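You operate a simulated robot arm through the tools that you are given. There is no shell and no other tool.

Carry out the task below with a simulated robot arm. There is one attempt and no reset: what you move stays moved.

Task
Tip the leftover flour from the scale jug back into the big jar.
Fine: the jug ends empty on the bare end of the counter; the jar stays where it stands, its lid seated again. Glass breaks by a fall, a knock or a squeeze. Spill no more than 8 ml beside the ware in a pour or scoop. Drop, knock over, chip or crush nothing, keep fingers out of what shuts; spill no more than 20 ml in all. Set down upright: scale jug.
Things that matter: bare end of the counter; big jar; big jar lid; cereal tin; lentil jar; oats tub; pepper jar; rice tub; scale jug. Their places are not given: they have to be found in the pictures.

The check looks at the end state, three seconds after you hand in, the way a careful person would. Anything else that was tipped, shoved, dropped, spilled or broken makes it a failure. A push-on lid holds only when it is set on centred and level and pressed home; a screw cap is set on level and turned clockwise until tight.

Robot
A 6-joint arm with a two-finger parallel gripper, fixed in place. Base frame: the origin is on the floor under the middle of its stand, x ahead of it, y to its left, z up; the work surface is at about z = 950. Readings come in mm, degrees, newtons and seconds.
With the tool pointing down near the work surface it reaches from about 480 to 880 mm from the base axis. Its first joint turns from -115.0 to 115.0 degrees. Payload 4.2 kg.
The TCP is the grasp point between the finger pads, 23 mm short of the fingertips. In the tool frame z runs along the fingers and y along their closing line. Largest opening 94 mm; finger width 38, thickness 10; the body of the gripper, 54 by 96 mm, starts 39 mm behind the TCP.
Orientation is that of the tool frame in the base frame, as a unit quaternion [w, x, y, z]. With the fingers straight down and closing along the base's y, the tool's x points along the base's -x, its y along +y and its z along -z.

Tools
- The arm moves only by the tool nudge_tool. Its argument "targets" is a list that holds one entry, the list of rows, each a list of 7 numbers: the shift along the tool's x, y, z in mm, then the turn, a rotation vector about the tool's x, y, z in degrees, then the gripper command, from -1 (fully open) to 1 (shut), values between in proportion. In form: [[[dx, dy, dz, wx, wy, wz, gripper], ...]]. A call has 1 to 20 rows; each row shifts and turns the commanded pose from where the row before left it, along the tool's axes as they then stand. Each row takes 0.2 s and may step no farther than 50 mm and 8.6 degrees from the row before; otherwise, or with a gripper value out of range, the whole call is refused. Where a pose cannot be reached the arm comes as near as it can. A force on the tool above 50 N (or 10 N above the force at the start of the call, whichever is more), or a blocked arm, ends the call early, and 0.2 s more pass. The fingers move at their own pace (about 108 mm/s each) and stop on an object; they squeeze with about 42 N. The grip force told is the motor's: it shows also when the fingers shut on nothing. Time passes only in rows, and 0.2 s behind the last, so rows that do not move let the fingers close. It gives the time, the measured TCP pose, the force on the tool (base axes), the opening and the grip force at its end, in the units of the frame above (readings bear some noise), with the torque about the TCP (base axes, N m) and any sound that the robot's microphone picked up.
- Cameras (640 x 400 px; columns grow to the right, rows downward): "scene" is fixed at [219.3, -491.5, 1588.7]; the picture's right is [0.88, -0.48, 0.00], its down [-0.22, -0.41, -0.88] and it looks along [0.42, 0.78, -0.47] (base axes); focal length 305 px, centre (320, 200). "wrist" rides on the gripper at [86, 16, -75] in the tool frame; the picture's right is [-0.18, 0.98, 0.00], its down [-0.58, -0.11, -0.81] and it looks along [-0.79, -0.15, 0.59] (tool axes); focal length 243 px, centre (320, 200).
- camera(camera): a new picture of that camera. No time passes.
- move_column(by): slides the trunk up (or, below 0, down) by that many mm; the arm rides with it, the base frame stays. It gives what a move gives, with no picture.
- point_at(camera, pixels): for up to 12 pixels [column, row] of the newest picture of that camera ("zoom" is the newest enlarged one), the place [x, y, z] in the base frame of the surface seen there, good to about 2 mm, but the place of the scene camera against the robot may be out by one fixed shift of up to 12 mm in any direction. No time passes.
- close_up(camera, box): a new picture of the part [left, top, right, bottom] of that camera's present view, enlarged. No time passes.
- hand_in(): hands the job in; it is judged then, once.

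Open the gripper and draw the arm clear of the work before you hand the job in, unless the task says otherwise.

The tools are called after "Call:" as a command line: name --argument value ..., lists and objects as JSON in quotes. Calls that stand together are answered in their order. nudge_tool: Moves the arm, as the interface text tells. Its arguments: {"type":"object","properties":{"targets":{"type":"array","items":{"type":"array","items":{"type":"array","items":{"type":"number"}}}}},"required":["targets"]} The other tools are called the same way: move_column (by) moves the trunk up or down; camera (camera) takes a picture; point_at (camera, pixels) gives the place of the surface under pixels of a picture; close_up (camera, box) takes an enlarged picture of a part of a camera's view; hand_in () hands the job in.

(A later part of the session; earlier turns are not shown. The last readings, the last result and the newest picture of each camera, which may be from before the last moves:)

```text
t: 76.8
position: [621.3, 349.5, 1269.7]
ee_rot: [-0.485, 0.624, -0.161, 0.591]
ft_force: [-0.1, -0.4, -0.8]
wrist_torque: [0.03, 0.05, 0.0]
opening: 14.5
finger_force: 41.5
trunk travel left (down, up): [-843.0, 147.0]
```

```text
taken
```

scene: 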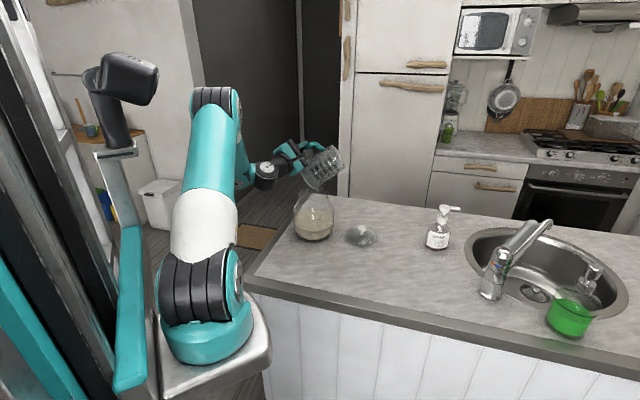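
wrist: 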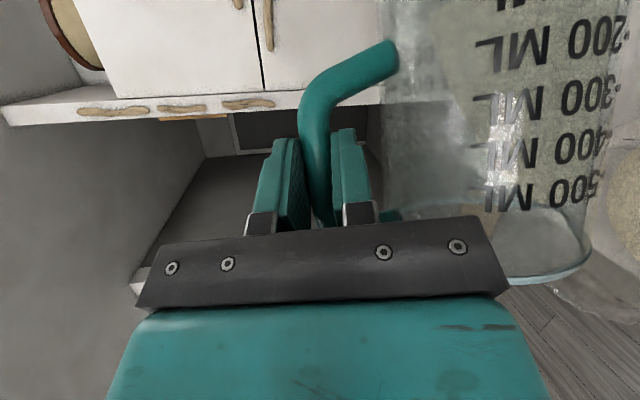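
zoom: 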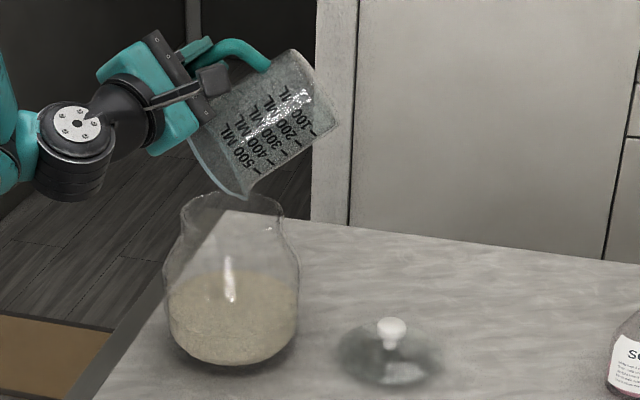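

The stream has ended and the jug looks nearly empty at 125°. I zoom closely to check for leftover flour in it.

Call:
close_up --camera "scene" --box '[295, 140, 355, 200]'

Call:
camera --camera "wrist"

```text
6.67 times, centred on (325, 170) of scene
```

zoom: 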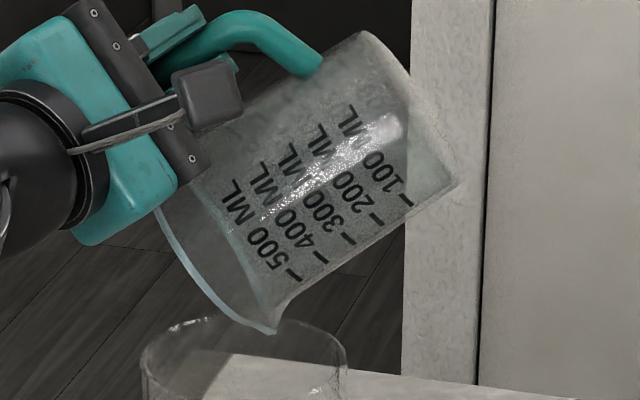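

```text
taken
```

wrist: 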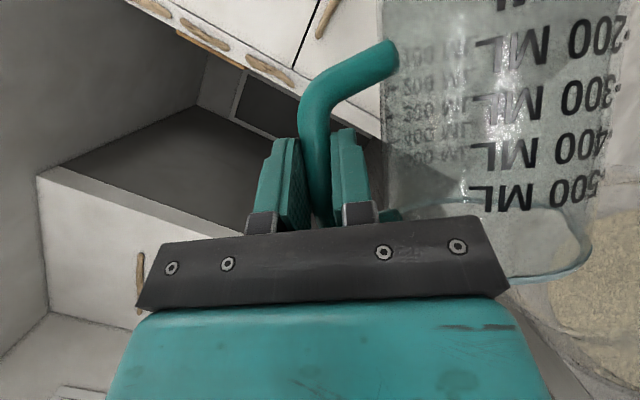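

The jug looks empty apart from dusting. I tilt on to 140°, raising slightly for rim clearance, and pause to drop any rest.

Call:
nudge_tool --targets '[[[-4.1, -2.8, -3.7, 1.394, 0.592, -1.989, 1], [-4.1, -2.8, -3.7, 1.394, 0.592, -1.989, 1], [0, 0, 0, 0, 0, 0, 1], [-4.1, -2.8, -3.7, 1.394, 0.592, -1.989, 1], [-4.1, -2.8, -3.7, 1.394, 0.592, -1.989, 1], [0, 0, 0, 0, 0, 0, 1], [0, 0, 0, 0, 0, 0, 1]]]'

Call:
close_up --camera "scene" --box '[280, 130, 400, 250]'

```text
t: 78.4
position: [606.5, 366.9, 1269.5]
ee_rot: [-0.469, 0.599, -0.096, 0.642]
ft_force: [-0.3, 1.1, -1.5]
wrist_torque: [0.02, 0.06, -0.03]
opening: 14.6
finger_force: 41.9
out of reach, approached as far as the arm can: row 5
trunk travel left (down, up): [-843.0, 147.0]
```

```text
3.33 times, centred on (340, 190) of scene
```

zoom: 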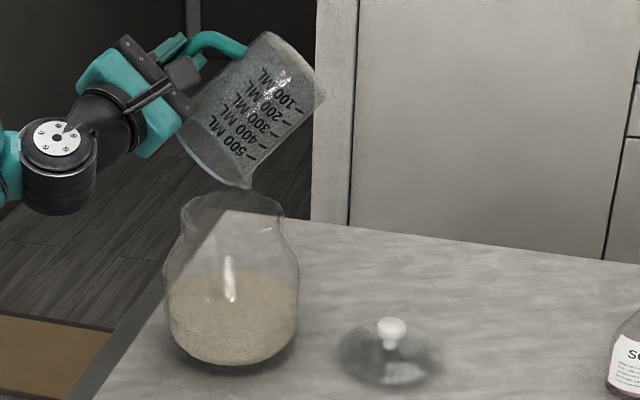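

The arm's limit came at 134.9° tilt; the jug appears empty. I pause briefly, then untilt along the reverse path while rising, to 45°.

Call:
nudge_tool --targets '[[[0, 0, 0, 0, 0, 0, 1], [0, 0, 0, 0, 0, 0, 1], [0, 0, 0, 0, 0, 0, 1], [9.78, 1.0, 7.15, -2.092, -0.888, 2.984, 1], [9.78, 1.0, 7.15, -2.092, -0.888, 2.984, 1], [19.01, 1.34, 13.73, -4.183, -1.776, 5.968, 1], [18.38, 0.78, 13.11, -4.183, -1.776, 5.968, 1], [17.67, 0.33, 12.48, -4.183, -1.776, 5.968, 1], [16.91, 0, 11.85, -4.183, -1.776, 5.968, 1], [0, 0, 0, 0, 0, 0, 1]]]'

Call:
close_up --camera "scene" --box '[280, 120, 400, 250]'

```text
t: 80.6
position: [695.1, 320.2, 1323.3]
ee_rot: [-0.51, 0.674, -0.324, 0.425]
ft_force: [-0.5, 0.1, -1.0]
wrist_torque: [0.0, 0.07, 0.01]
opening: 14.7
finger_force: 42.4
trunk travel left (down, up): [-843.0, 147.0]
```

```text
3.08 times, centred on (340, 185) of scene
```

zoom: 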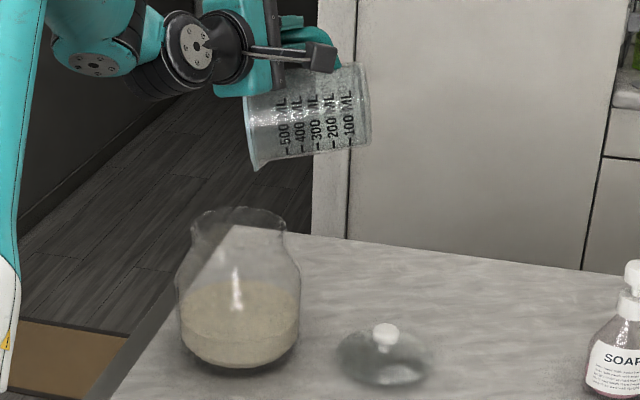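

The jug is empty and clear; the counter is clean. I finish untilting to upright while rising further.

Call:
nudge_tool --targets '[[[16.09, -0.2, 11.22, -4.183, -1.776, 5.968, 1], [15.25, -0.26, 10.61, -4.183, -1.776, 5.968, 1], [14.38, -0.2, 10.02, -4.183, -1.776, 5.968, 1], [13.51, 0, 9.47, -4.183, -1.776, 5.968, 1], [12.66, 0.33, 8.97, -4.183, -1.776, 5.968, 1], [11.83, 0.78, 8.52, -4.183, -1.776, 5.968, 1], [11.03, 1.34, 8.13, -4.183, -1.776, 5.968, 1], [8.36, -0.73, 5.65, -4.183, -1.776, 5.968, 1], [7.35, 0.41, 5.28, -4.183, -1.776, 5.968, 1], [6.47, 1.68, 5.03, -4.183, -1.776, 5.968, 1], [5.7, 3.05, 4.9, -4.183, -1.776, 5.968, 1], [5.09, 4.49, 4.91, -4.183, -1.776, 5.968, 1], [4.63, 5.99, 5.03, -4.127, -1.752, 5.888, 1], [0, 0, 0, 0, 0, 0, 1]]]'

Call:
camera --camera "scene"

Call:
close_up --camera "scene" --box '[280, 110, 420, 250]'

```text
t: 83.6
position: [793.8, 265.1, 1251.1]
ee_rot: [0.366, -0.539, 0.705, 0.281]
ft_force: [0.5, -0.2, -1.4]
wrist_torque: [-0.04, -0.05, 0.0]
opening: 14.5
finger_force: 41.7
trunk travel left (down, up): [-843.0, 147.0]
```

```text
taken
```

scene: 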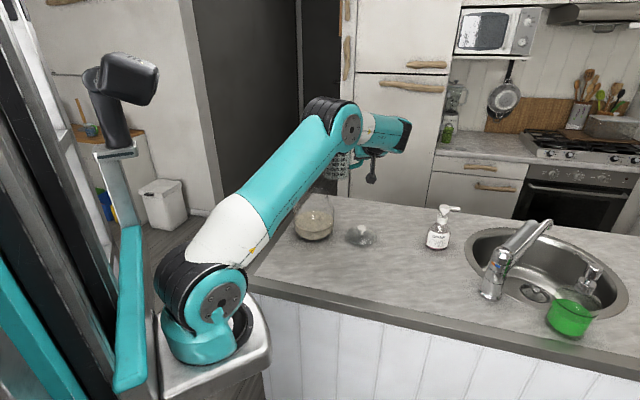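

```text
2.86 times, centred on (350, 180) of scene
```

zoom: 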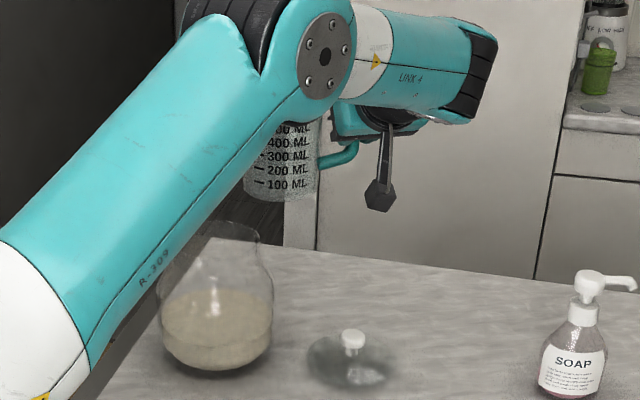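

The jug is upright again at TCP (794,265,1251). I raise to z≈1340, yaw 15° more, then carry it over toward the bare left-front end above (523,198).

Call:
nudge_tool --targets '[[[-24.6, 0, -17.2, 0, 0, 0, 1], [-24.6, 0, -17.2, 0, 0, 0, 1], [-24.6, 0, -17.2, 0, 0, 0, 1], [0, 0, 0, -6.14, 0, -4.3, 1], [0, 0, 0, -6.14, 0, -4.3, 1], [0, 0, 0, 0, 0, 0, 1]]]'

Call:
nudge_tool --targets '[[[9.18, 31.3, -13.1, 0, 0, 0, 1], [9.18, 31.3, -13.1, 0, 0, 0, 1], [9.18, 31.3, -13.1, 0, 0, 0, 1], [9.18, 31.3, -13.1, 0, 0, 0, 1], [9.18, 31.3, -13.1, 0, 0, 0, 1], [9.18, 31.3, -13.1, 0, 0, 0, 1], [0, 0, 0, 0, 0, 0, 1]]]'

Call:
camera --camera "scene"

```text
t: 85.0
position: [771.8, 250.9, 1320.7]
ee_rot: [0.325, -0.627, 0.629, 0.325]
ft_force: [0.2, -0.1, -1.7]
wrist_torque: [-0.01, -0.08, -0.03]
opening: 14.9
finger_force: 41.8
out of reach, approached as far as the arm can: row 5
trunk travel left (down, up): [-843.0, 147.0]
```

```text
t: 86.6
position: [584.4, 154.3, 1319.9]
ee_rot: [0.326, -0.627, 0.628, 0.326]
ft_force: [0.5, -0.3, -1.2]
wrist_torque: [-0.02, -0.05, -0.01]
opening: 14.7
finger_force: 41.7
trunk travel left (down, up): [-843.0, 147.0]
```

```text
taken
```

scene: 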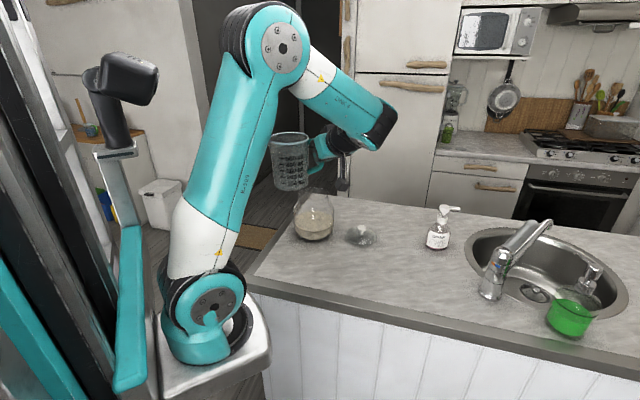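

The jug is upright over the left end at TCP (584,154,1320). I shift so its axis comes to about (523,198) and descend to TCP z≈1130 first.

Call:
nudge_tool --targets '[[[-8.4, -21.6, 12.0, 0, 0, 0, 1], [24.6, 0, 17.2, 0, 0, 0, 1], [30.4, 0, 21.3, 0, 0, 0, 1], [30.4, 0, 21.3, 0, 0, 0, 1], [30.4, 0, 21.3, 0, 0, 0, 1], [30.4, 0, 21.3, 0, 0, 0, 1], [0, 0, 0, 0, 0, 0, 1]]]'

Call:
camera --camera "scene"

Call:
camera --camera "wrist"

```text
t: 88.2
position: [606.4, 173.7, 1143.0]
ee_rot: [0.325, -0.627, 0.628, 0.326]
ft_force: [0.3, 0.4, -1.4]
wrist_torque: [-0.05, -0.08, -0.02]
opening: 14.2
finger_force: 42.1
trunk travel left (down, up): [-843.0, 147.0]
```

```text
taken
```

scene: 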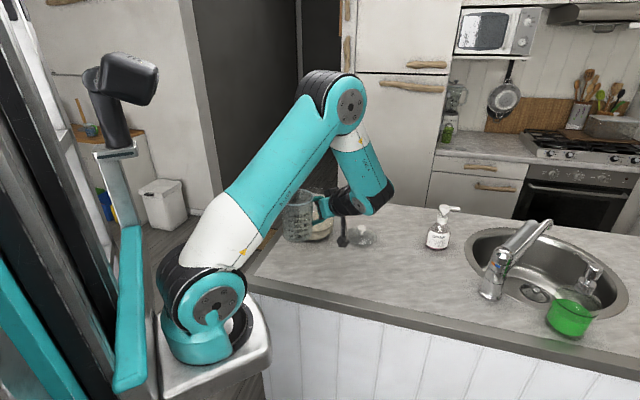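

```text
taken
```

wrist: 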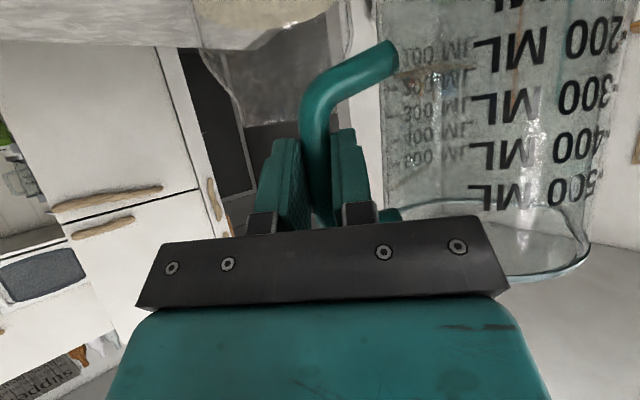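

Everything is clear. I descend to TCP z≈1050 (jug bottom about 20 mm over the counter) and look.

Call:
nudge_tool --targets '[[[28.7, 0, 20.1, 0, 0, 0, 1], [24.6, 0, 17.2, 0, 0, 0, 1], [16.4, 0, 11.5, 0, 0, 0, 1], [6.5, 0, 4.6, 0, 0, 0, 1], [0, 0, 0, 0, 0, 0, 1]]]'

Call:
camera --camera "scene"

Call:
close_up --camera "scene" --box '[230, 170, 390, 300]'

Call:
camera --camera "wrist"

```text
t: 89.4
position: [609.6, 172.6, 1048.5]
ee_rot: [0.326, -0.627, 0.628, 0.326]
ft_force: [0.2, -0.7, -0.7]
wrist_torque: [-0.01, -0.05, 0.0]
opening: 14.8
finger_force: 42.2
trunk travel left (down, up): [-843.0, 147.0]
```

```text
taken
```

scene: 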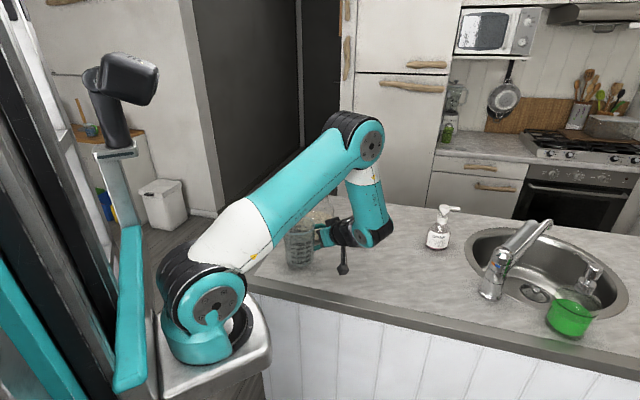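

```text
3.08 times, centred on (310, 235) of scene
```

zoom: 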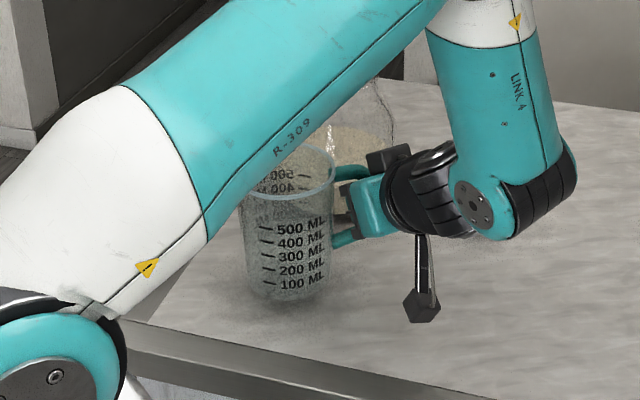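

```text
taken
```

wrist: 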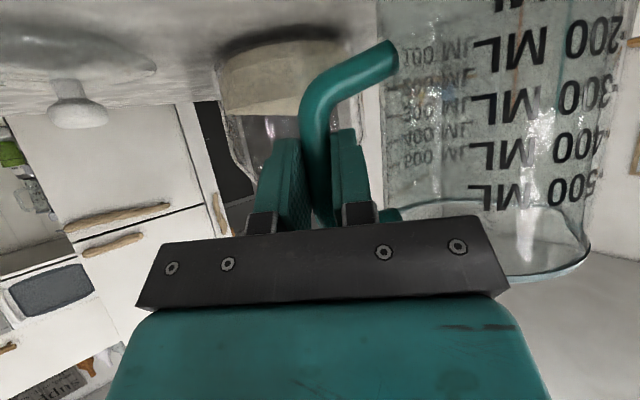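

Jug is about 19 mm above the counter, upright, with clear surroundings. I lower 14 mm, then go in small steps.

Call:
nudge_tool --targets '[[[4.1, 0, 2.87, 0, 0, 0, 1], [4.1, 0, 2.87, 0, 0, 0, 1], [3.3, 0, 2.3, 0, 0, 0, 1], [0, 0, 0, 0, 0, 0, 1]]]'

Call:
nudge_tool --targets '[[[0.82, 0, 0.57, 0, 0, 0, 1], [0.82, 0, 0.57, 0, 0, 0, 1], [0.82, 0, 0.57, 0, 0, 0, 1], [0, 0, 0, 0, 0, 0, 1]]]'

```text
t: 90.4
position: [607.0, 170.3, 1034.2]
ee_rot: [0.326, -0.627, 0.628, 0.326]
ft_force: [-1.1, -0.3, -1.5]
wrist_torque: [-0.05, -0.07, -0.02]
opening: 14.7
finger_force: 41.7
trunk travel left (down, up): [-843.0, 147.0]
```

```text
t: 91.4
position: [605.9, 171.5, 1031.8]
ee_rot: [0.326, -0.627, 0.628, 0.326]
ft_force: [0.5, -0.4, -1.5]
wrist_torque: [-0.07, -0.03, -0.01]
opening: 14.7
finger_force: 42.4
trunk travel left (down, up): [-843.0, 147.0]
```

Not touching yet (still about -1.5 N). I continue in 0.8 mm steps.

Call:
nudge_tool --targets '[[[0.66, 0, 0.46, 0, 0, 0, 1], [0.66, 0, 0.46, 0, 0, 0, 1], [0, 0, 0, 0, 0, 0, 1]]]'

Call:
close_up --camera "scene" --box '[270, 200, 370, 290]'

```text
t: 92.2
position: [606.7, 170.6, 1030.1]
ee_rot: [0.327, -0.627, 0.627, 0.326]
ft_force: [2.4, -0.9, 10.3]
wrist_torque: [0.49, 0.23, -0.05]
opening: 14.5
finger_force: 42.2
trunk travel left (down, up): [-843.0, 147.0]
```

```text
4.44 times, centred on (320, 245) of scene
```

zoom: 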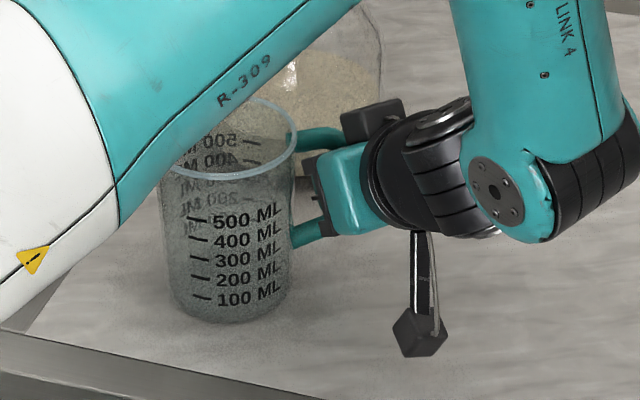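

The jug touches down (10.3 N up). I relieve 0.5 mm, then open the fingers to about 30 mm only, keeping the inner finger off the glass.

Call:
nudge_tool --targets '[[[-0.5, 0, -0.35, 0, 0, 0, 1], [0, 0, 0, 0, 0, 0, 0.65], [0, 0, 0, 0, 0, 0, 0.5], [0, 0, 0, 0, 0, 0, 0.36], [0, 0, 0, 0, 0, 0, 0.36]]]'

Call:
camera --camera "wrist"

Call:
close_up --camera "scene" --box '[270, 200, 370, 290]'

```text
t: 93.4
position: [606.3, 169.7, 1030.3]
ee_rot: [-0.326, 0.628, -0.627, -0.327]
ft_force: [-1.1, 0.0, -0.3]
wrist_torque: [0.01, 0.01, 0.01]
opening: 29.9
finger_force: 0.1
trunk travel left (down, up): [-843.0, 147.0]
```

```text
taken
```

wrist: 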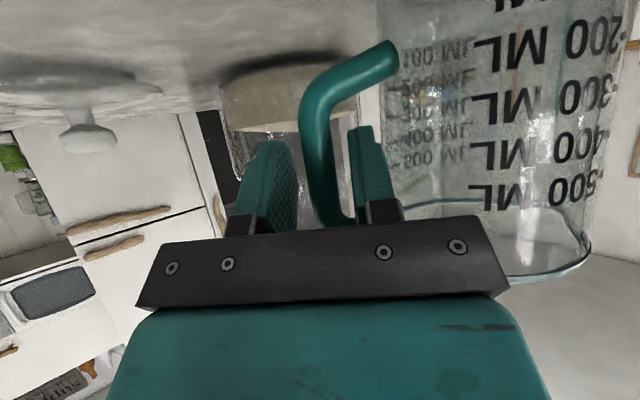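

```text
4.44 times, centred on (320, 245) of scene
```

zoom: 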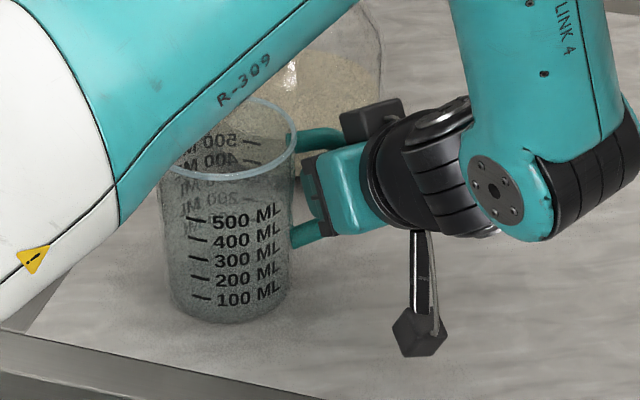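

The fingers are free and the jug stands upright. I back out along the tool axis in small steps.

Call:
nudge_tool --targets '[[[0, 0, -4, 0, 0, 0, 0.36], [0, 0, -8, 0, 0, 0, 0.36], [0, 0, -10, 0, 0, 0, 0.36], [0, 0, -10, 0, 0, 0, 0.36]]]'

Call:
camera --camera "wrist"

```text
t: 94.4
position: [606.8, 143.6, 1047.9]
ee_rot: [0.326, -0.627, 0.628, 0.326]
ft_force: [-0.5, 1.0, 0.4]
wrist_torque: [0.02, 0.0, 0.0]
opening: 29.8
finger_force: 0.0
trunk travel left (down, up): [-843.0, 147.0]
```

```text
taken
```

wrist: 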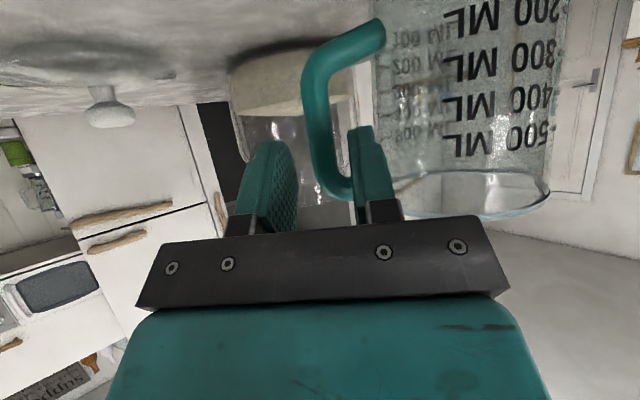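

Clean so far. I keep backing out until the fingers are well clear of the handle, then rise.

Call:
nudge_tool --targets '[[[0, 0, -12, 0, 0, 0, 0.36], [0, 0, -14, 0, 0, 0, 0.36], [0, 0, -14, 0, 0, 0, 0.36], [0, 0, -14, 0, 0, 0, 0.36], [0, 0, -14, 0, 0, 0, 0.36], [0, 0, 0, 0, 0, 0, 0.36]]]'

Call:
camera --camera "wrist"

Call:
camera --camera "scene"

```text
t: 95.8
position: [607.1, 90.0, 1088.2]
ee_rot: [0.326, -0.627, 0.628, 0.325]
ft_force: [-1.0, -1.0, 0.5]
wrist_torque: [0.03, 0.01, 0.02]
opening: 30.0
finger_force: 0.1
trunk travel left (down, up): [-843.0, 147.0]
```

```text
taken
```

wrist: 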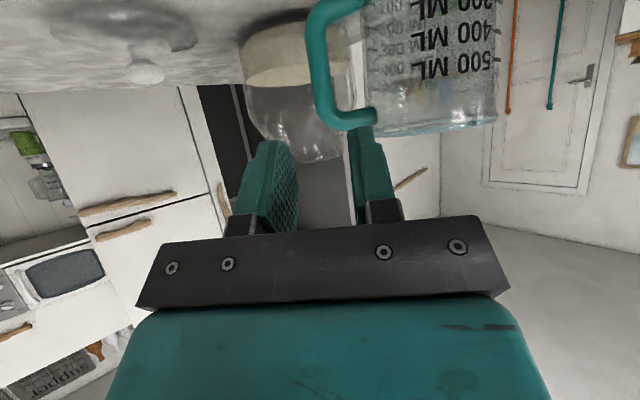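

```text
taken
```

scene: 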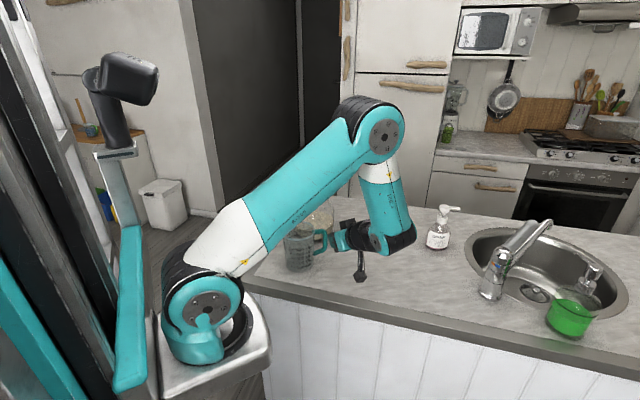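

The jug stands alone at the left-front end. I rise straight up to about z=1300.

Call:
nudge_tool --targets '[[[-20.5, 0, -14.4, 0, 0, 0, -1], [-29.5, 0, -20.7, 0, 0, 0, -1], [-29.5, 0, -20.7, 0, 0, 0, -1], [-29.5, 0, -20.7, 0, 0, 0, -1], [-29.5, 0, -20.7, 0, 0, 0, -1], [-29.5, 0, -20.7, 0, 0, 0, -1], [0, 0, 0, 0, 7.86, 0, -1], [0, 0, 0, 0, 7.86, 0, -1], [0, 0, 0, 0, 7.86, 0, -1], [0, 0, 0, 0, 7.86, 0, -1], [0, 0, 0, 0, 7.86, 0, -1], [0, 0, 0, 0, 7.86, 0, -1], [0, 0, 0, 0, 7.84, 0, -1], [0, 0, 0, 0, 0, 0, -1]]]'

Call:
camera --camera "scene"

```text
t: 98.8
position: [606.4, 88.6, 1293.4]
ee_rot: [-0.001, -0.706, 0.708, 0.0]
ft_force: [-0.5, -0.3, 0.2]
wrist_torque: [-0.01, 0.04, 0.02]
opening: 94.2
finger_force: 0.1
trunk travel left (down, up): [-843.0, 147.0]
```

```text
taken
```

scene: 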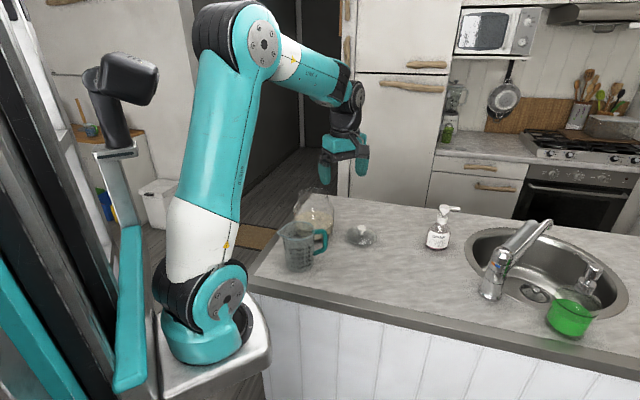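

The jug stands upright at the left-front end. I zoom to check jug, jar, lid and the counter for spills.

Call:
close_up --camera "scene" --box '[260, 180, 400, 290]'

```text
3.64 times, centred on (330, 235) of scene
```

zoom: 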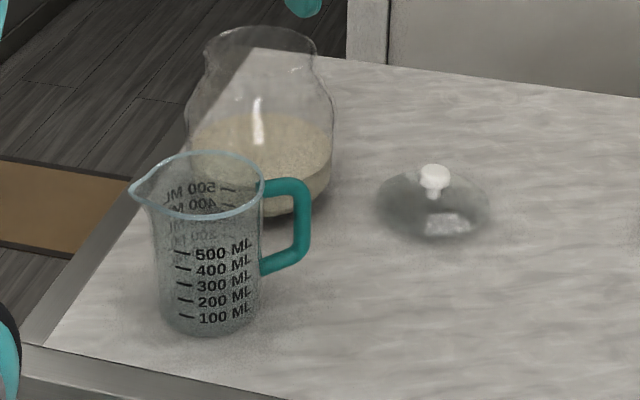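

Surfaces are clean. I rotate the tool back to its straight yaw and move over the lid at about (775,223), staying high.

Call:
nudge_tool --targets '[[[0, 0, 0, 0, 0, 8.18, -1], [0, 0, 0, 0, 0, 8.18, -1], [0, 0, 0, 0, 0, 8.18, -1], [0, 0, 0, 0, 0, 8.18, -1], [0, 0, 0, 0, 0, 8.18, -1], [0, 0, 0, 0, 0, 8.18, -1], [0, 0, 0, 0, 0, 8.18, -1], [0, 0, 0, 0, 0, 8.18, -1], [0, 0, 0, 0, 0, 8.18, -1], [0, 0, 0, 0, 0, 8.18, -1], [0, 0, 0, 0, 0, 8.18, -1], [-33.7, 26.9, 0, 0, 0, 0, -1], [-33.7, 26.9, 0, 0, 0, 0, -1], [-33.7, 26.9, 0, 0, 0, 0, -1], [-33.7, 26.9, 10, 0, 0, 0, -1], [-33.7, 26.9, 20, 0, 0, 0, -1], [0, 0, 30, 0, 0, 0, -1], [0, 0, 30, 0, 0, 0, -1], [0, 0, 30, 0, 0, 0, -1], [0, 0, 0, 0, 0, 0, -1]]]'

Call:
camera --camera "wrist"

```text
t: 103.0
position: [773.6, 220.2, 1170.9]
ee_rot: [0.0, 0.001, 1.0, -0.001]
ft_force: [0.6, 0.5, 0.2]
wrist_torque: [-0.01, -0.02, -0.01]
opening: 93.9
finger_force: 0.1
trunk travel left (down, up): [-843.0, 147.0]
```

```text
taken
```

wrist: 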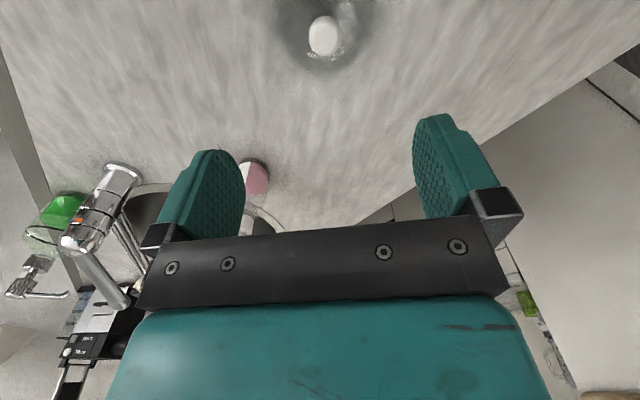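

The knob shows at (323,36), almost exactly below. I query it for fine alignment.

Call:
close_up --camera "wrist" --box '[280, 0, 370, 70]'

Call:
point_at --camera "wrist" --pixels '[[323, 36], [310, 35], [337, 35], [323, 52], [323, 19]]'

```text
5.71 times, centred on (325, 35) of wrist
```

zoom: 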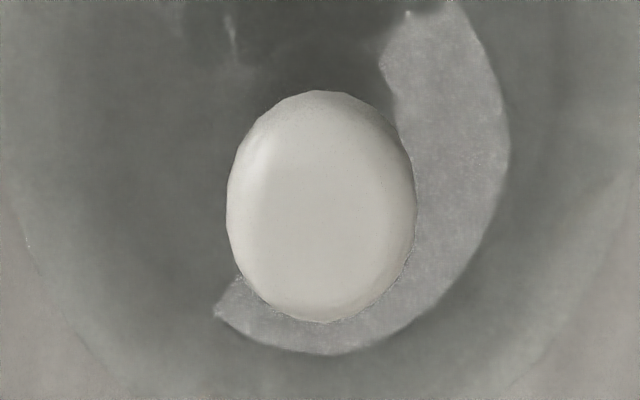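

```text
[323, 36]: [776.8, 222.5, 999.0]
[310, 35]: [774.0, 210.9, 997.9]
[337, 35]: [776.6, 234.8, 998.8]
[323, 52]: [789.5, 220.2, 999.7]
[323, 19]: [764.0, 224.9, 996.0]
```

The knob centre is (776.3,222.9), top z≈999. I correct slightly and descend to TCP z≈998, the same grip height as before.

Call:
nudge_tool --targets '[[[-1.5, 2.0, 35, 0, 0, 0, -1], [0, 0, 35, 0, 0, 0, -1], [0, 0, 35, 0, 0, 0, -1], [0, 0, 30, 0, 0, 0, -1], [0, 0, 15, 0, 0, 0, -1], [0, 0, 0, 0, 0, 0, -1]]]'

Call:
camera --camera "wrist"

```text
t: 104.4
position: [797.7, 236.8, 1040.3]
ee_rot: [-0.001, 0.001, 1.0, -0.002]
ft_force: [-0.1, -1.3, 0.3]
wrist_torque: [0.01, 0.02, 0.02]
opening: 94.2
finger_force: 0.0
out of reach, approached as far as the arm can: row 3, 4, 5
trunk travel left (down, up): [-843.0, 147.0]
```

```text
taken
```

wrist: 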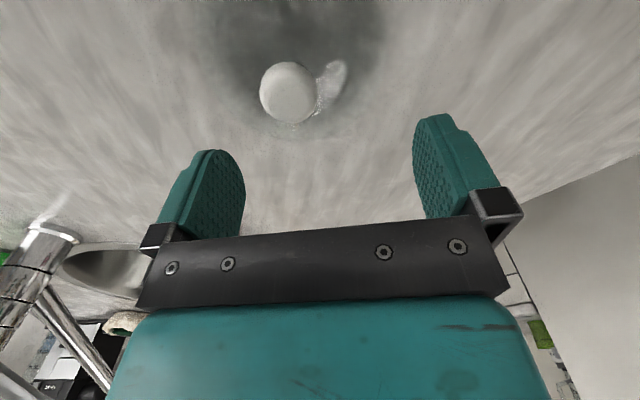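

The arm reported out of reach and drifted to (798,237,1040), still above the lid. I look at the scene to understand its posture.

Call:
camera --camera "scene"

Call:
close_up --camera "scene" --box '[300, 130, 460, 260]'

```text
taken
```

scene: 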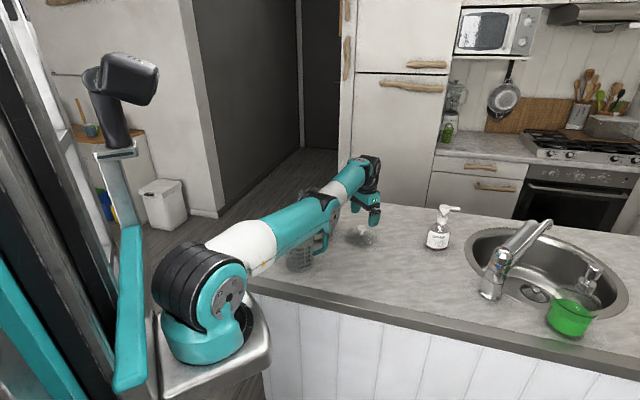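

```text
3.08 times, centred on (380, 195) of scene
```

zoom: 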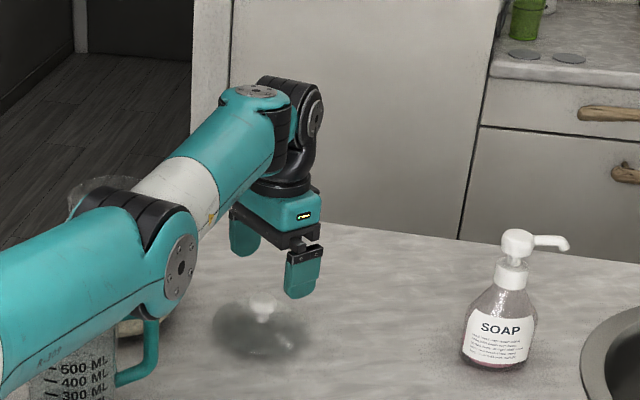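

The arm has gone into a low-elbow posture, with links passing near the jug. I check clearances around elbow and jug before moving.

Call:
point_at --camera "scene" --pixels '[[325, 205], [328, 222], [305, 225], [280, 240], [318, 240], [325, 240], [290, 262], [345, 190], [312, 210], [260, 255], [298, 270], [330, 195]]'

Call:
close_up --camera "scene" --box '[250, 180, 390, 290]'

```text
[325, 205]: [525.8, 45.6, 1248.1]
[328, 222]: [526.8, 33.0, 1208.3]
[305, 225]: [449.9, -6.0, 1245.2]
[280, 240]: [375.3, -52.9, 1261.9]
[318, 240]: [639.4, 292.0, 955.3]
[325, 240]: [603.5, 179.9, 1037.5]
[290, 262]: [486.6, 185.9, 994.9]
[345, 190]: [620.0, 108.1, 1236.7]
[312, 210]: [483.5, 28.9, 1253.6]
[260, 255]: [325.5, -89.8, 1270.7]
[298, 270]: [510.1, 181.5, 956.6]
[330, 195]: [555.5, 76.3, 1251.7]
```

```text
3.64 times, centred on (320, 235) of scene
```

zoom: 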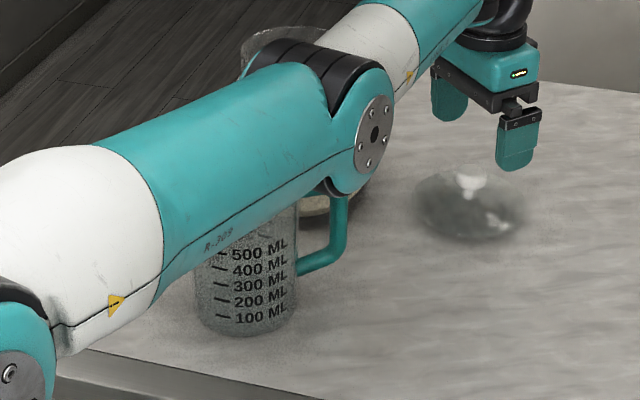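

Clearances are over 100 mm. The arm got stretched straight at this far, high point; I step inward and upward gently so the elbow bends up again, checking after a few rows.

Call:
nudge_tool --targets '[[[17, -10, -15, 0, 0, 0, -1], [17, -10, -15, 0, 0, 0, -1], [17, -10, -15, 0, 0, 0, -1]]]'

Call:
camera --camera "scene"

```text
t: 105.2
position: [747.3, 207.9, 1086.5]
ee_rot: [0.0, 0.001, 1.0, 0.0]
ft_force: [0.1, 1.3, -0.6]
wrist_torque: [0.03, 0.0, -0.03]
opening: 93.8
finger_force: 0.0
out of reach, approached as far as the arm can: row 1
trunk travel left (down, up): [-843.0, 147.0]
```

```text
taken
```

scene: 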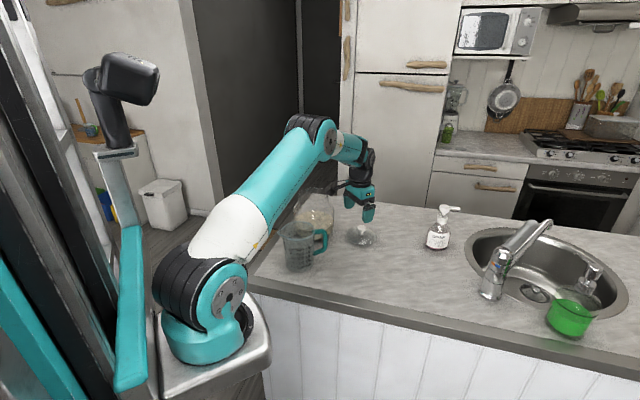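

The elbow is up again at (747,208,1086). I move over the knob from here at this lower height.

Call:
nudge_tool --targets '[[[-10, 5, 5, 0, 0, 0, -1], [-10, 5, 5, 0, 0, 0, -1], [-9, 5, 5, 0, 0, 0, -1], [0, 0, 0, 0, 0, 0, -1]]]'

Call:
camera --camera "wrist"

Call:
camera --camera "scene"

```text
t: 106.2
position: [775.1, 222.2, 1073.3]
ee_rot: [0.0, 0.001, 1.0, 0.0]
ft_force: [-0.1, -1.8, 0.0]
wrist_torque: [0.01, -0.03, -0.03]
opening: 94.3
finger_force: 0.0
trunk travel left (down, up): [-843.0, 147.0]
```

```text
taken
```

wrist: 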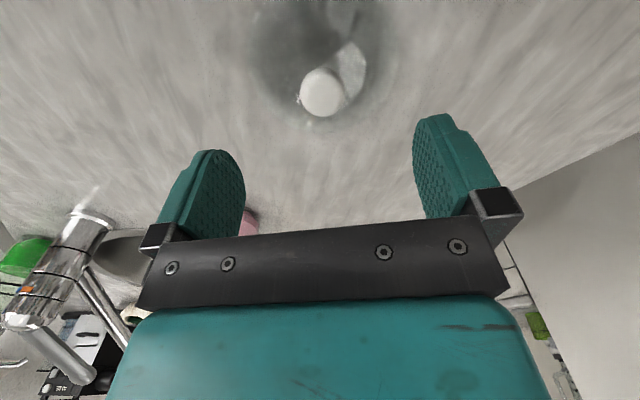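

```text
taken
```

scene: 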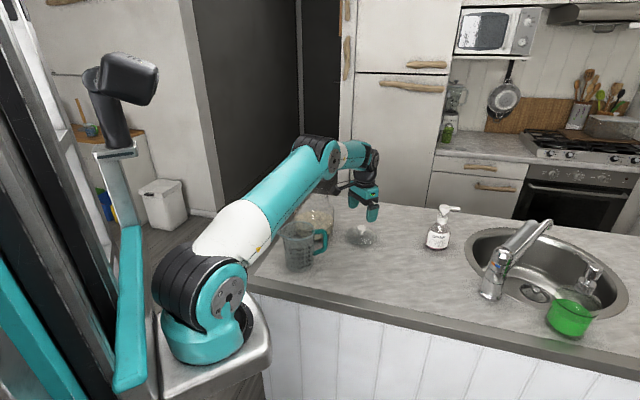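

The knob is centred at (321,92). I descend 75 mm to the grip height in moderated steps.

Call:
nudge_tool --targets '[[[0, 0.5, 15, 0, 0, 0, -1], [0, 0, 15, 0, 0, 0, -1], [0, 0, 15, 0, 0, 0, -1], [0, 0, 15, 0, 0, 0, -1], [0, 0, 10, 0, 0, 0, -1], [0, 0, 4, 0, 0, 0, -1], [0, 0, 0, 0, 0, 0, -1]]]'

Call:
camera --camera "wrist"

```text
t: 107.8
position: [773.2, 222.8, 996.5]
ee_rot: [0.0, 0.002, 1.0, -0.001]
ft_force: [-0.5, -0.1, 0.0]
wrist_torque: [0.0, 0.01, -0.01]
opening: 94.4
finger_force: 0.0
trunk travel left (down, up): [-843.0, 147.0]
```

```text
taken
```

wrist: 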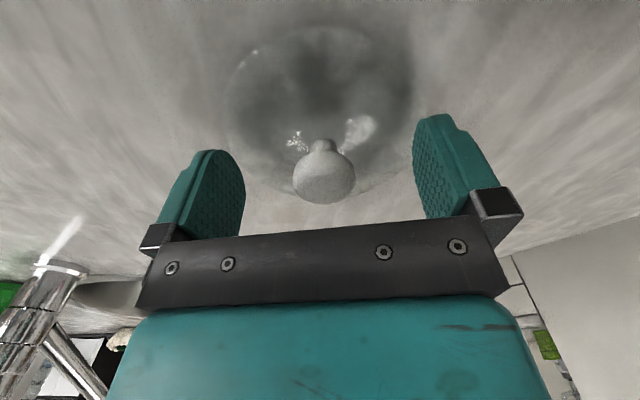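

The view matches the first grasp (knob at (323,172)). I nudge +1.3 mm in y and close on the knob.

Call:
nudge_tool --targets '[[[0, 1.3, 0, 0, 0, 0, -1], [0, 0, 0, 0, 0, 0, 0.2], [0, 0, 0, 0, 0, 0, 0.35], [0, 0, 0, 0, 0, 0, 1], [0, 0, 0, 0, 0, 0, 1], [0, 0, 0, 0, 0, 0, 1]]]'

Call:
camera --camera "wrist"

```text
t: 109.2
position: [775.5, 223.7, 997.7]
ee_rot: [0.0, 0.0, 1.0, -0.001]
ft_force: [0.2, 1.2, 1.0]
wrist_torque: [0.01, 0.03, -0.03]
opening: 28.8
finger_force: 41.9
trunk travel left (down, up): [-843.0, 147.0]
```

```text
taken
```

wrist: 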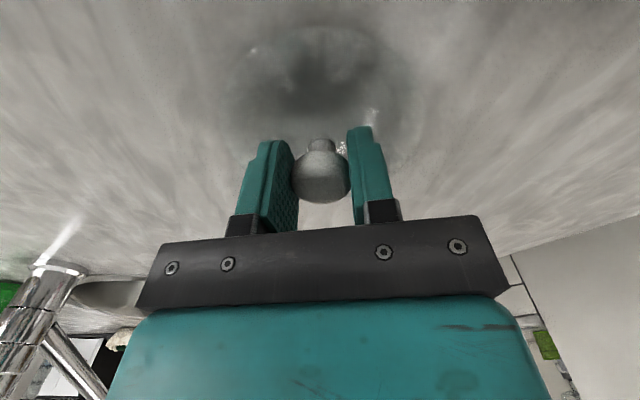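

The knob is gripped at 28.8 mm as before. I lift gently and then move inward and up to about (730,200,1198), keeping away from the arm's stretch limit.

Call:
nudge_tool --targets '[[[0, 0, -3, 0, 0, 0, 1], [0, 0, -7, 0, 0, 0, 1], [0, 0, -15, 0, 0, 0, 1], [0, 0, -20, 0, 0, 0, 1], [0, 0, -22, 0, 0, 0, 1], [0, 0, -22, 0, 0, 0, 1], [9, -5, -22, 0, 0, 0, 1], [9, -5, -22, 0, 0, 0, 1], [9, -5, -22, 0, 0, 0, 1], [9, -5, -22, 0, 0, 0, 1], [9, -5, -23, 0, 0, 0, 1], [0, 0, 0, 0, 0, 0, 1]]]'

Call:
camera --camera "scene"

Call:
camera --camera "wrist"

```text
t: 111.8
position: [729.3, 199.5, 1196.0]
ee_rot: [0.0, 0.0, 1.0, -0.002]
ft_force: [0.3, 0.9, 0.0]
wrist_torque: [0.02, -0.01, -0.03]
opening: 28.9
finger_force: 41.9
trunk travel left (down, up): [-843.0, 147.0]
```

```text
taken
```

scene: 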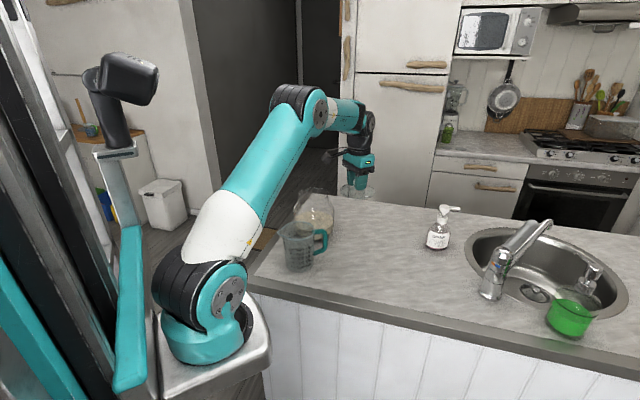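

```text
taken
```

wrist: 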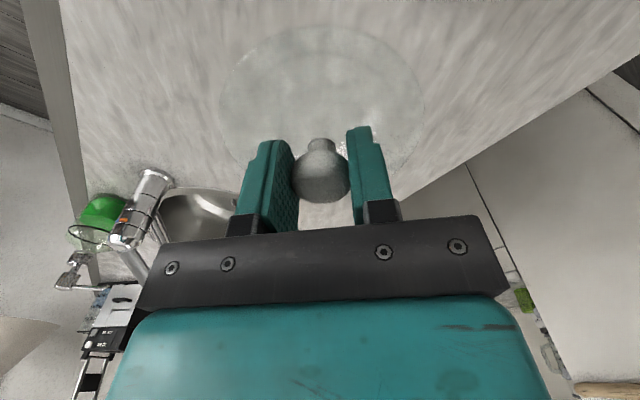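

The lid is held level. I carry it over the jar to (647,340) at z≈1200.

Call:
nudge_tool --targets '[[[16.5, 28.1, -1, 0, 0, 0, 1], [16.5, 28.1, -1, 0, 0, 0, 1], [16.5, 28.1, -1, 0, 0, 0, 1], [16.4, 28.2, -1, 0, 0, 0, 1], [16.4, 28.2, -1, 0, 0, 0, 1], [0, 0, 0, 0, 0, 0, 1], [0, 0, 0, 0, 0, 0, 1]]]'

Call:
camera --camera "wrist"

Call:
close_up --camera "scene" --box '[260, 140, 380, 260]'

```text
t: 113.4
position: [648.4, 341.2, 1202.9]
ee_rot: [0.001, 0.001, 1.0, -0.002]
ft_force: [0.3, 0.1, -0.3]
wrist_torque: [-0.01, -0.01, 0.02]
opening: 28.8
finger_force: 42.5
trunk travel left (down, up): [-843.0, 147.0]
```

```text
taken
```

wrist: 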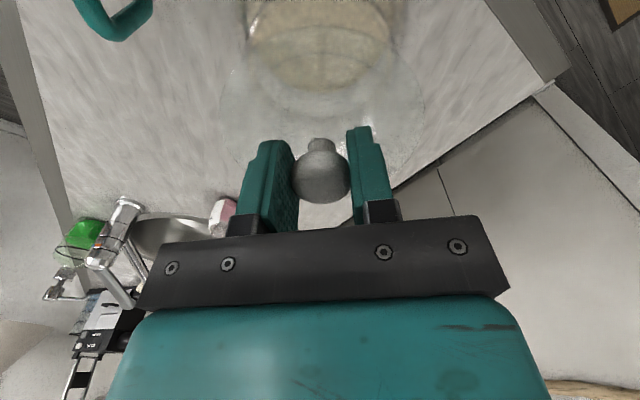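

```text
3.33 times, centred on (320, 200) of scene
```

zoom: 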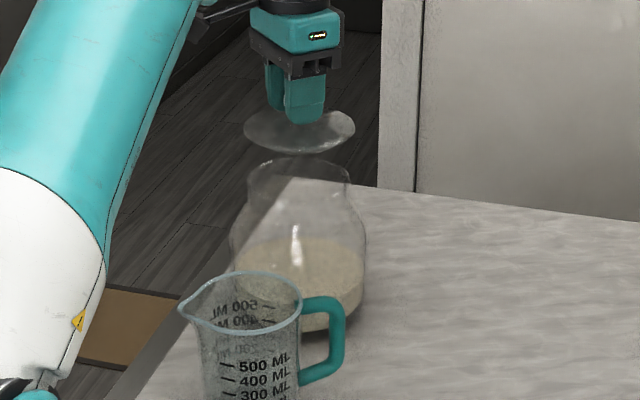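

I take a few extra readings without moving, to average out the position noise before seating the lid.

Call:
nudge_tool --targets '[[[0, 0, 0, 0, 0, 0, 1]]]'

Call:
nudge_tool --targets '[[[0, 0, 0, 0, 0, 0, 1]]]'

Call:
nudge_tool --targets '[[[0, 0, 0, 0, 0, 0, 1]]]'

Call:
nudge_tool --targets '[[[0, 0, 0, 0, 0, 0, 1]]]'

```text
t: 113.8
position: [648.9, 340.0, 1203.5]
ee_rot: [0.0, 0.001, 1.0, -0.001]
ft_force: [-0.4, -0.9, -0.2]
wrist_torque: [0.04, -0.03, 0.03]
opening: 28.7
finger_force: 41.9
trunk travel left (down, up): [-843.0, 147.0]
```

```text
t: 114.2
position: [648.4, 340.6, 1203.9]
ee_rot: [0.0, 0.001, 1.0, -0.001]
ft_force: [-0.2, 0.0, -0.5]
wrist_torque: [0.01, 0.0, 0.01]
opening: 28.7
finger_force: 41.9
trunk travel left (down, up): [-843.0, 147.0]
```

```text
t: 114.6
position: [647.7, 340.2, 1202.6]
ee_rot: [0.0, 0.001, 1.0, -0.001]
ft_force: [-0.1, -0.9, -0.6]
wrist_torque: [0.0, 0.0, -0.01]
opening: 29.0
finger_force: 41.9
trunk travel left (down, up): [-843.0, 147.0]
```

```text
t: 115.0
position: [648.0, 340.6, 1201.8]
ee_rot: [-0.001, 0.001, 1.0, -0.001]
ft_force: [0.5, 0.7, -0.9]
wrist_torque: [0.01, 0.01, -0.01]
opening: 28.7
finger_force: 41.9
trunk travel left (down, up): [-843.0, 147.0]
```

Average position is (648.3,340.5,1203) versus (647.3,340.5) when the lid was first gripped on the jar. I correct 1 mm in x and lower to z≈1165.

Call:
nudge_tool --targets '[[[1.0, 0, 12, 0, 0, 0, 1], [0, 0, 12, 0, 0, 0, 1], [0, 0, 9, 0, 0, 0, 1], [0, 0, 5, 0, 0, 0, 1], [0, 0, 0, 0, 0, 0, 1]]]'

Call:
close_up --camera "scene" --box '[280, 150, 360, 220]'

Call:
camera --camera "wrist"

```text
t: 116.2
position: [648.1, 339.9, 1164.4]
ee_rot: [-0.001, 0.001, 1.0, 0.0]
ft_force: [-0.1, -0.6, -0.2]
wrist_torque: [0.0, 0.0, 0.02]
opening: 28.8
finger_force: 42.2
trunk travel left (down, up): [-843.0, 147.0]
```

```text
5.71 times, centred on (320, 185) of scene
```

zoom: 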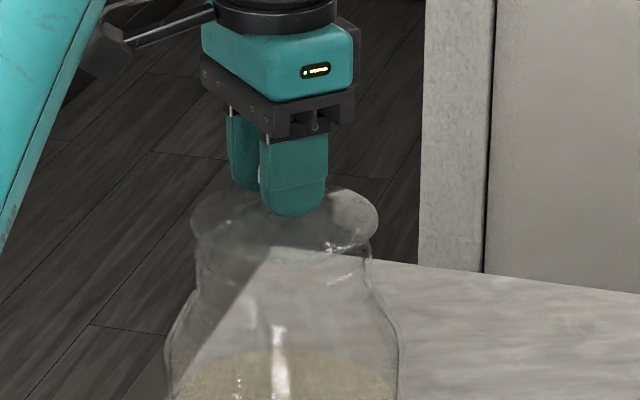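

```text
taken
```

wrist: 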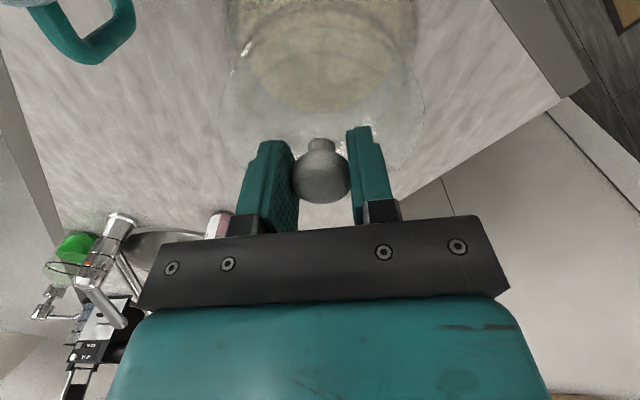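

Lid and jar neck are concentric in the picture (lid 190–378, neck 196–371). I lower in 2 mm steps.

Call:
nudge_tool --targets '[[[0, 0, 2, 0, 0, 0, 1], [0, 0, 2, 0, 0, 0, 1], [0, 0, 2, 0, 0, 0, 1], [0, 0, 2, 0, 0, 0, 1], [0, 0, 0, 0, 0, 0, 1]]]'

Call:
nudge_tool --targets '[[[0, 0, 1.5, 0, 0, 0, 1], [0, 0, 1.5, 0, 0, 0, 1], [0, 0, 1.5, 0, 0, 0, 1], [0, 0, 0, 0, 0, 0, 1]]]'

```text
t: 117.4
position: [647.6, 340.9, 1157.3]
ee_rot: [0.0, 0.001, 1.0, -0.001]
ft_force: [0.2, -0.5, -0.6]
wrist_torque: [-0.03, -0.01, 0.01]
opening: 28.8
finger_force: 41.6
trunk travel left (down, up): [-843.0, 147.0]
```

```text
t: 118.4
position: [647.1, 340.4, 1151.8]
ee_rot: [0.001, 0.001, 1.0, -0.001]
ft_force: [-0.7, -0.3, -0.6]
wrist_torque: [0.03, -0.02, 0.02]
opening: 28.6
finger_force: 42.1
trunk travel left (down, up): [-843.0, 147.0]
```

No contact force yet at 1151.8; the plug is going in freely. I continue with 1 mm steps.

Call:
nudge_tool --targets '[[[0, 0, 1, 0, 0, 0, 1], [0, 0, 1, 0, 0, 0, 1], [0, 0, 1, 0, 0, 0, 1], [0, 0, 1, 0, 0, 0, 1], [0, 0, 0, 0, 0, 0, 1]]]'

Call:
nudge_tool --targets '[[[0, 0, 1, 0, 0, 0, 1], [0, 0, 1, 0, 0, 0, 1], [0, 0, 0, 0, 0, 0, 1]]]'

```text
t: 119.6
position: [646.3, 340.8, 1148.3]
ee_rot: [0.0, 0.001, 1.0, -0.001]
ft_force: [0.0, -0.3, -0.7]
wrist_torque: [0.03, -0.01, 0.01]
opening: 28.8
finger_force: 42.3
trunk travel left (down, up): [-843.0, 147.0]
```

```text
t: 120.4
position: [647.0, 338.7, 1146.0]
ee_rot: [0.0, 0.001, 1.0, -0.002]
ft_force: [-0.4, -0.6, -0.7]
wrist_torque: [0.01, 0.02, -0.03]
opening: 28.8
finger_force: 41.9
trunk travel left (down, up): [-843.0, 147.0]
```

At 1146.0 still no contact; seating is expected near 1145. I press on in 0.7 mm steps, watching the force.

Call:
nudge_tool --targets '[[[0, 0, 0.7, 0, 0, 0, 1], [0, 0, 0.7, 0, 0, 0, 1], [0, 0, 0, 0, 0, 0, 1]]]'

Call:
close_up --camera "scene" --box '[280, 150, 360, 220]'

```text
t: 121.2
position: [646.5, 341.1, 1145.5]
ee_rot: [0.001, 0.002, 1.0, -0.001]
ft_force: [0.1, -0.1, 8.6]
wrist_torque: [0.05, 0.46, -0.03]
opening: 28.6
finger_force: 42.1
trunk travel left (down, up): [-843.0, 147.0]
```

```text
5.71 times, centred on (320, 185) of scene
```

zoom: 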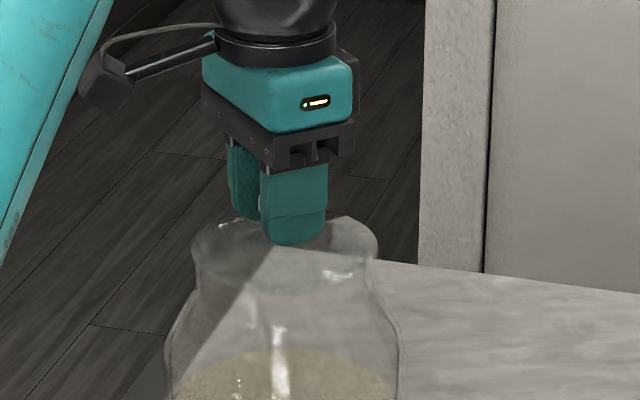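

Contact of 8.6 N at 1145.5, the original seated height, first on the near edge. I press a little more so it seats evenly.

Call:
nudge_tool --targets '[[[0, 0, 0.5, 0, 0, 0, 1], [0, 0, 0.5, 0, 0, 0, 1], [0, 0, 0, 0, 0, 0, 1]]]'

```text
t: 122.0
position: [647.7, 340.4, 1145.1]
ee_rot: [0.002, 0.001, 1.0, 0.0]
ft_force: [-1.9, 1.7, 25.9]
wrist_torque: [0.06, 0.23, -0.1]
opening: 28.7
finger_force: 41.9
trunk travel left (down, up): [-843.0, 147.0]
```

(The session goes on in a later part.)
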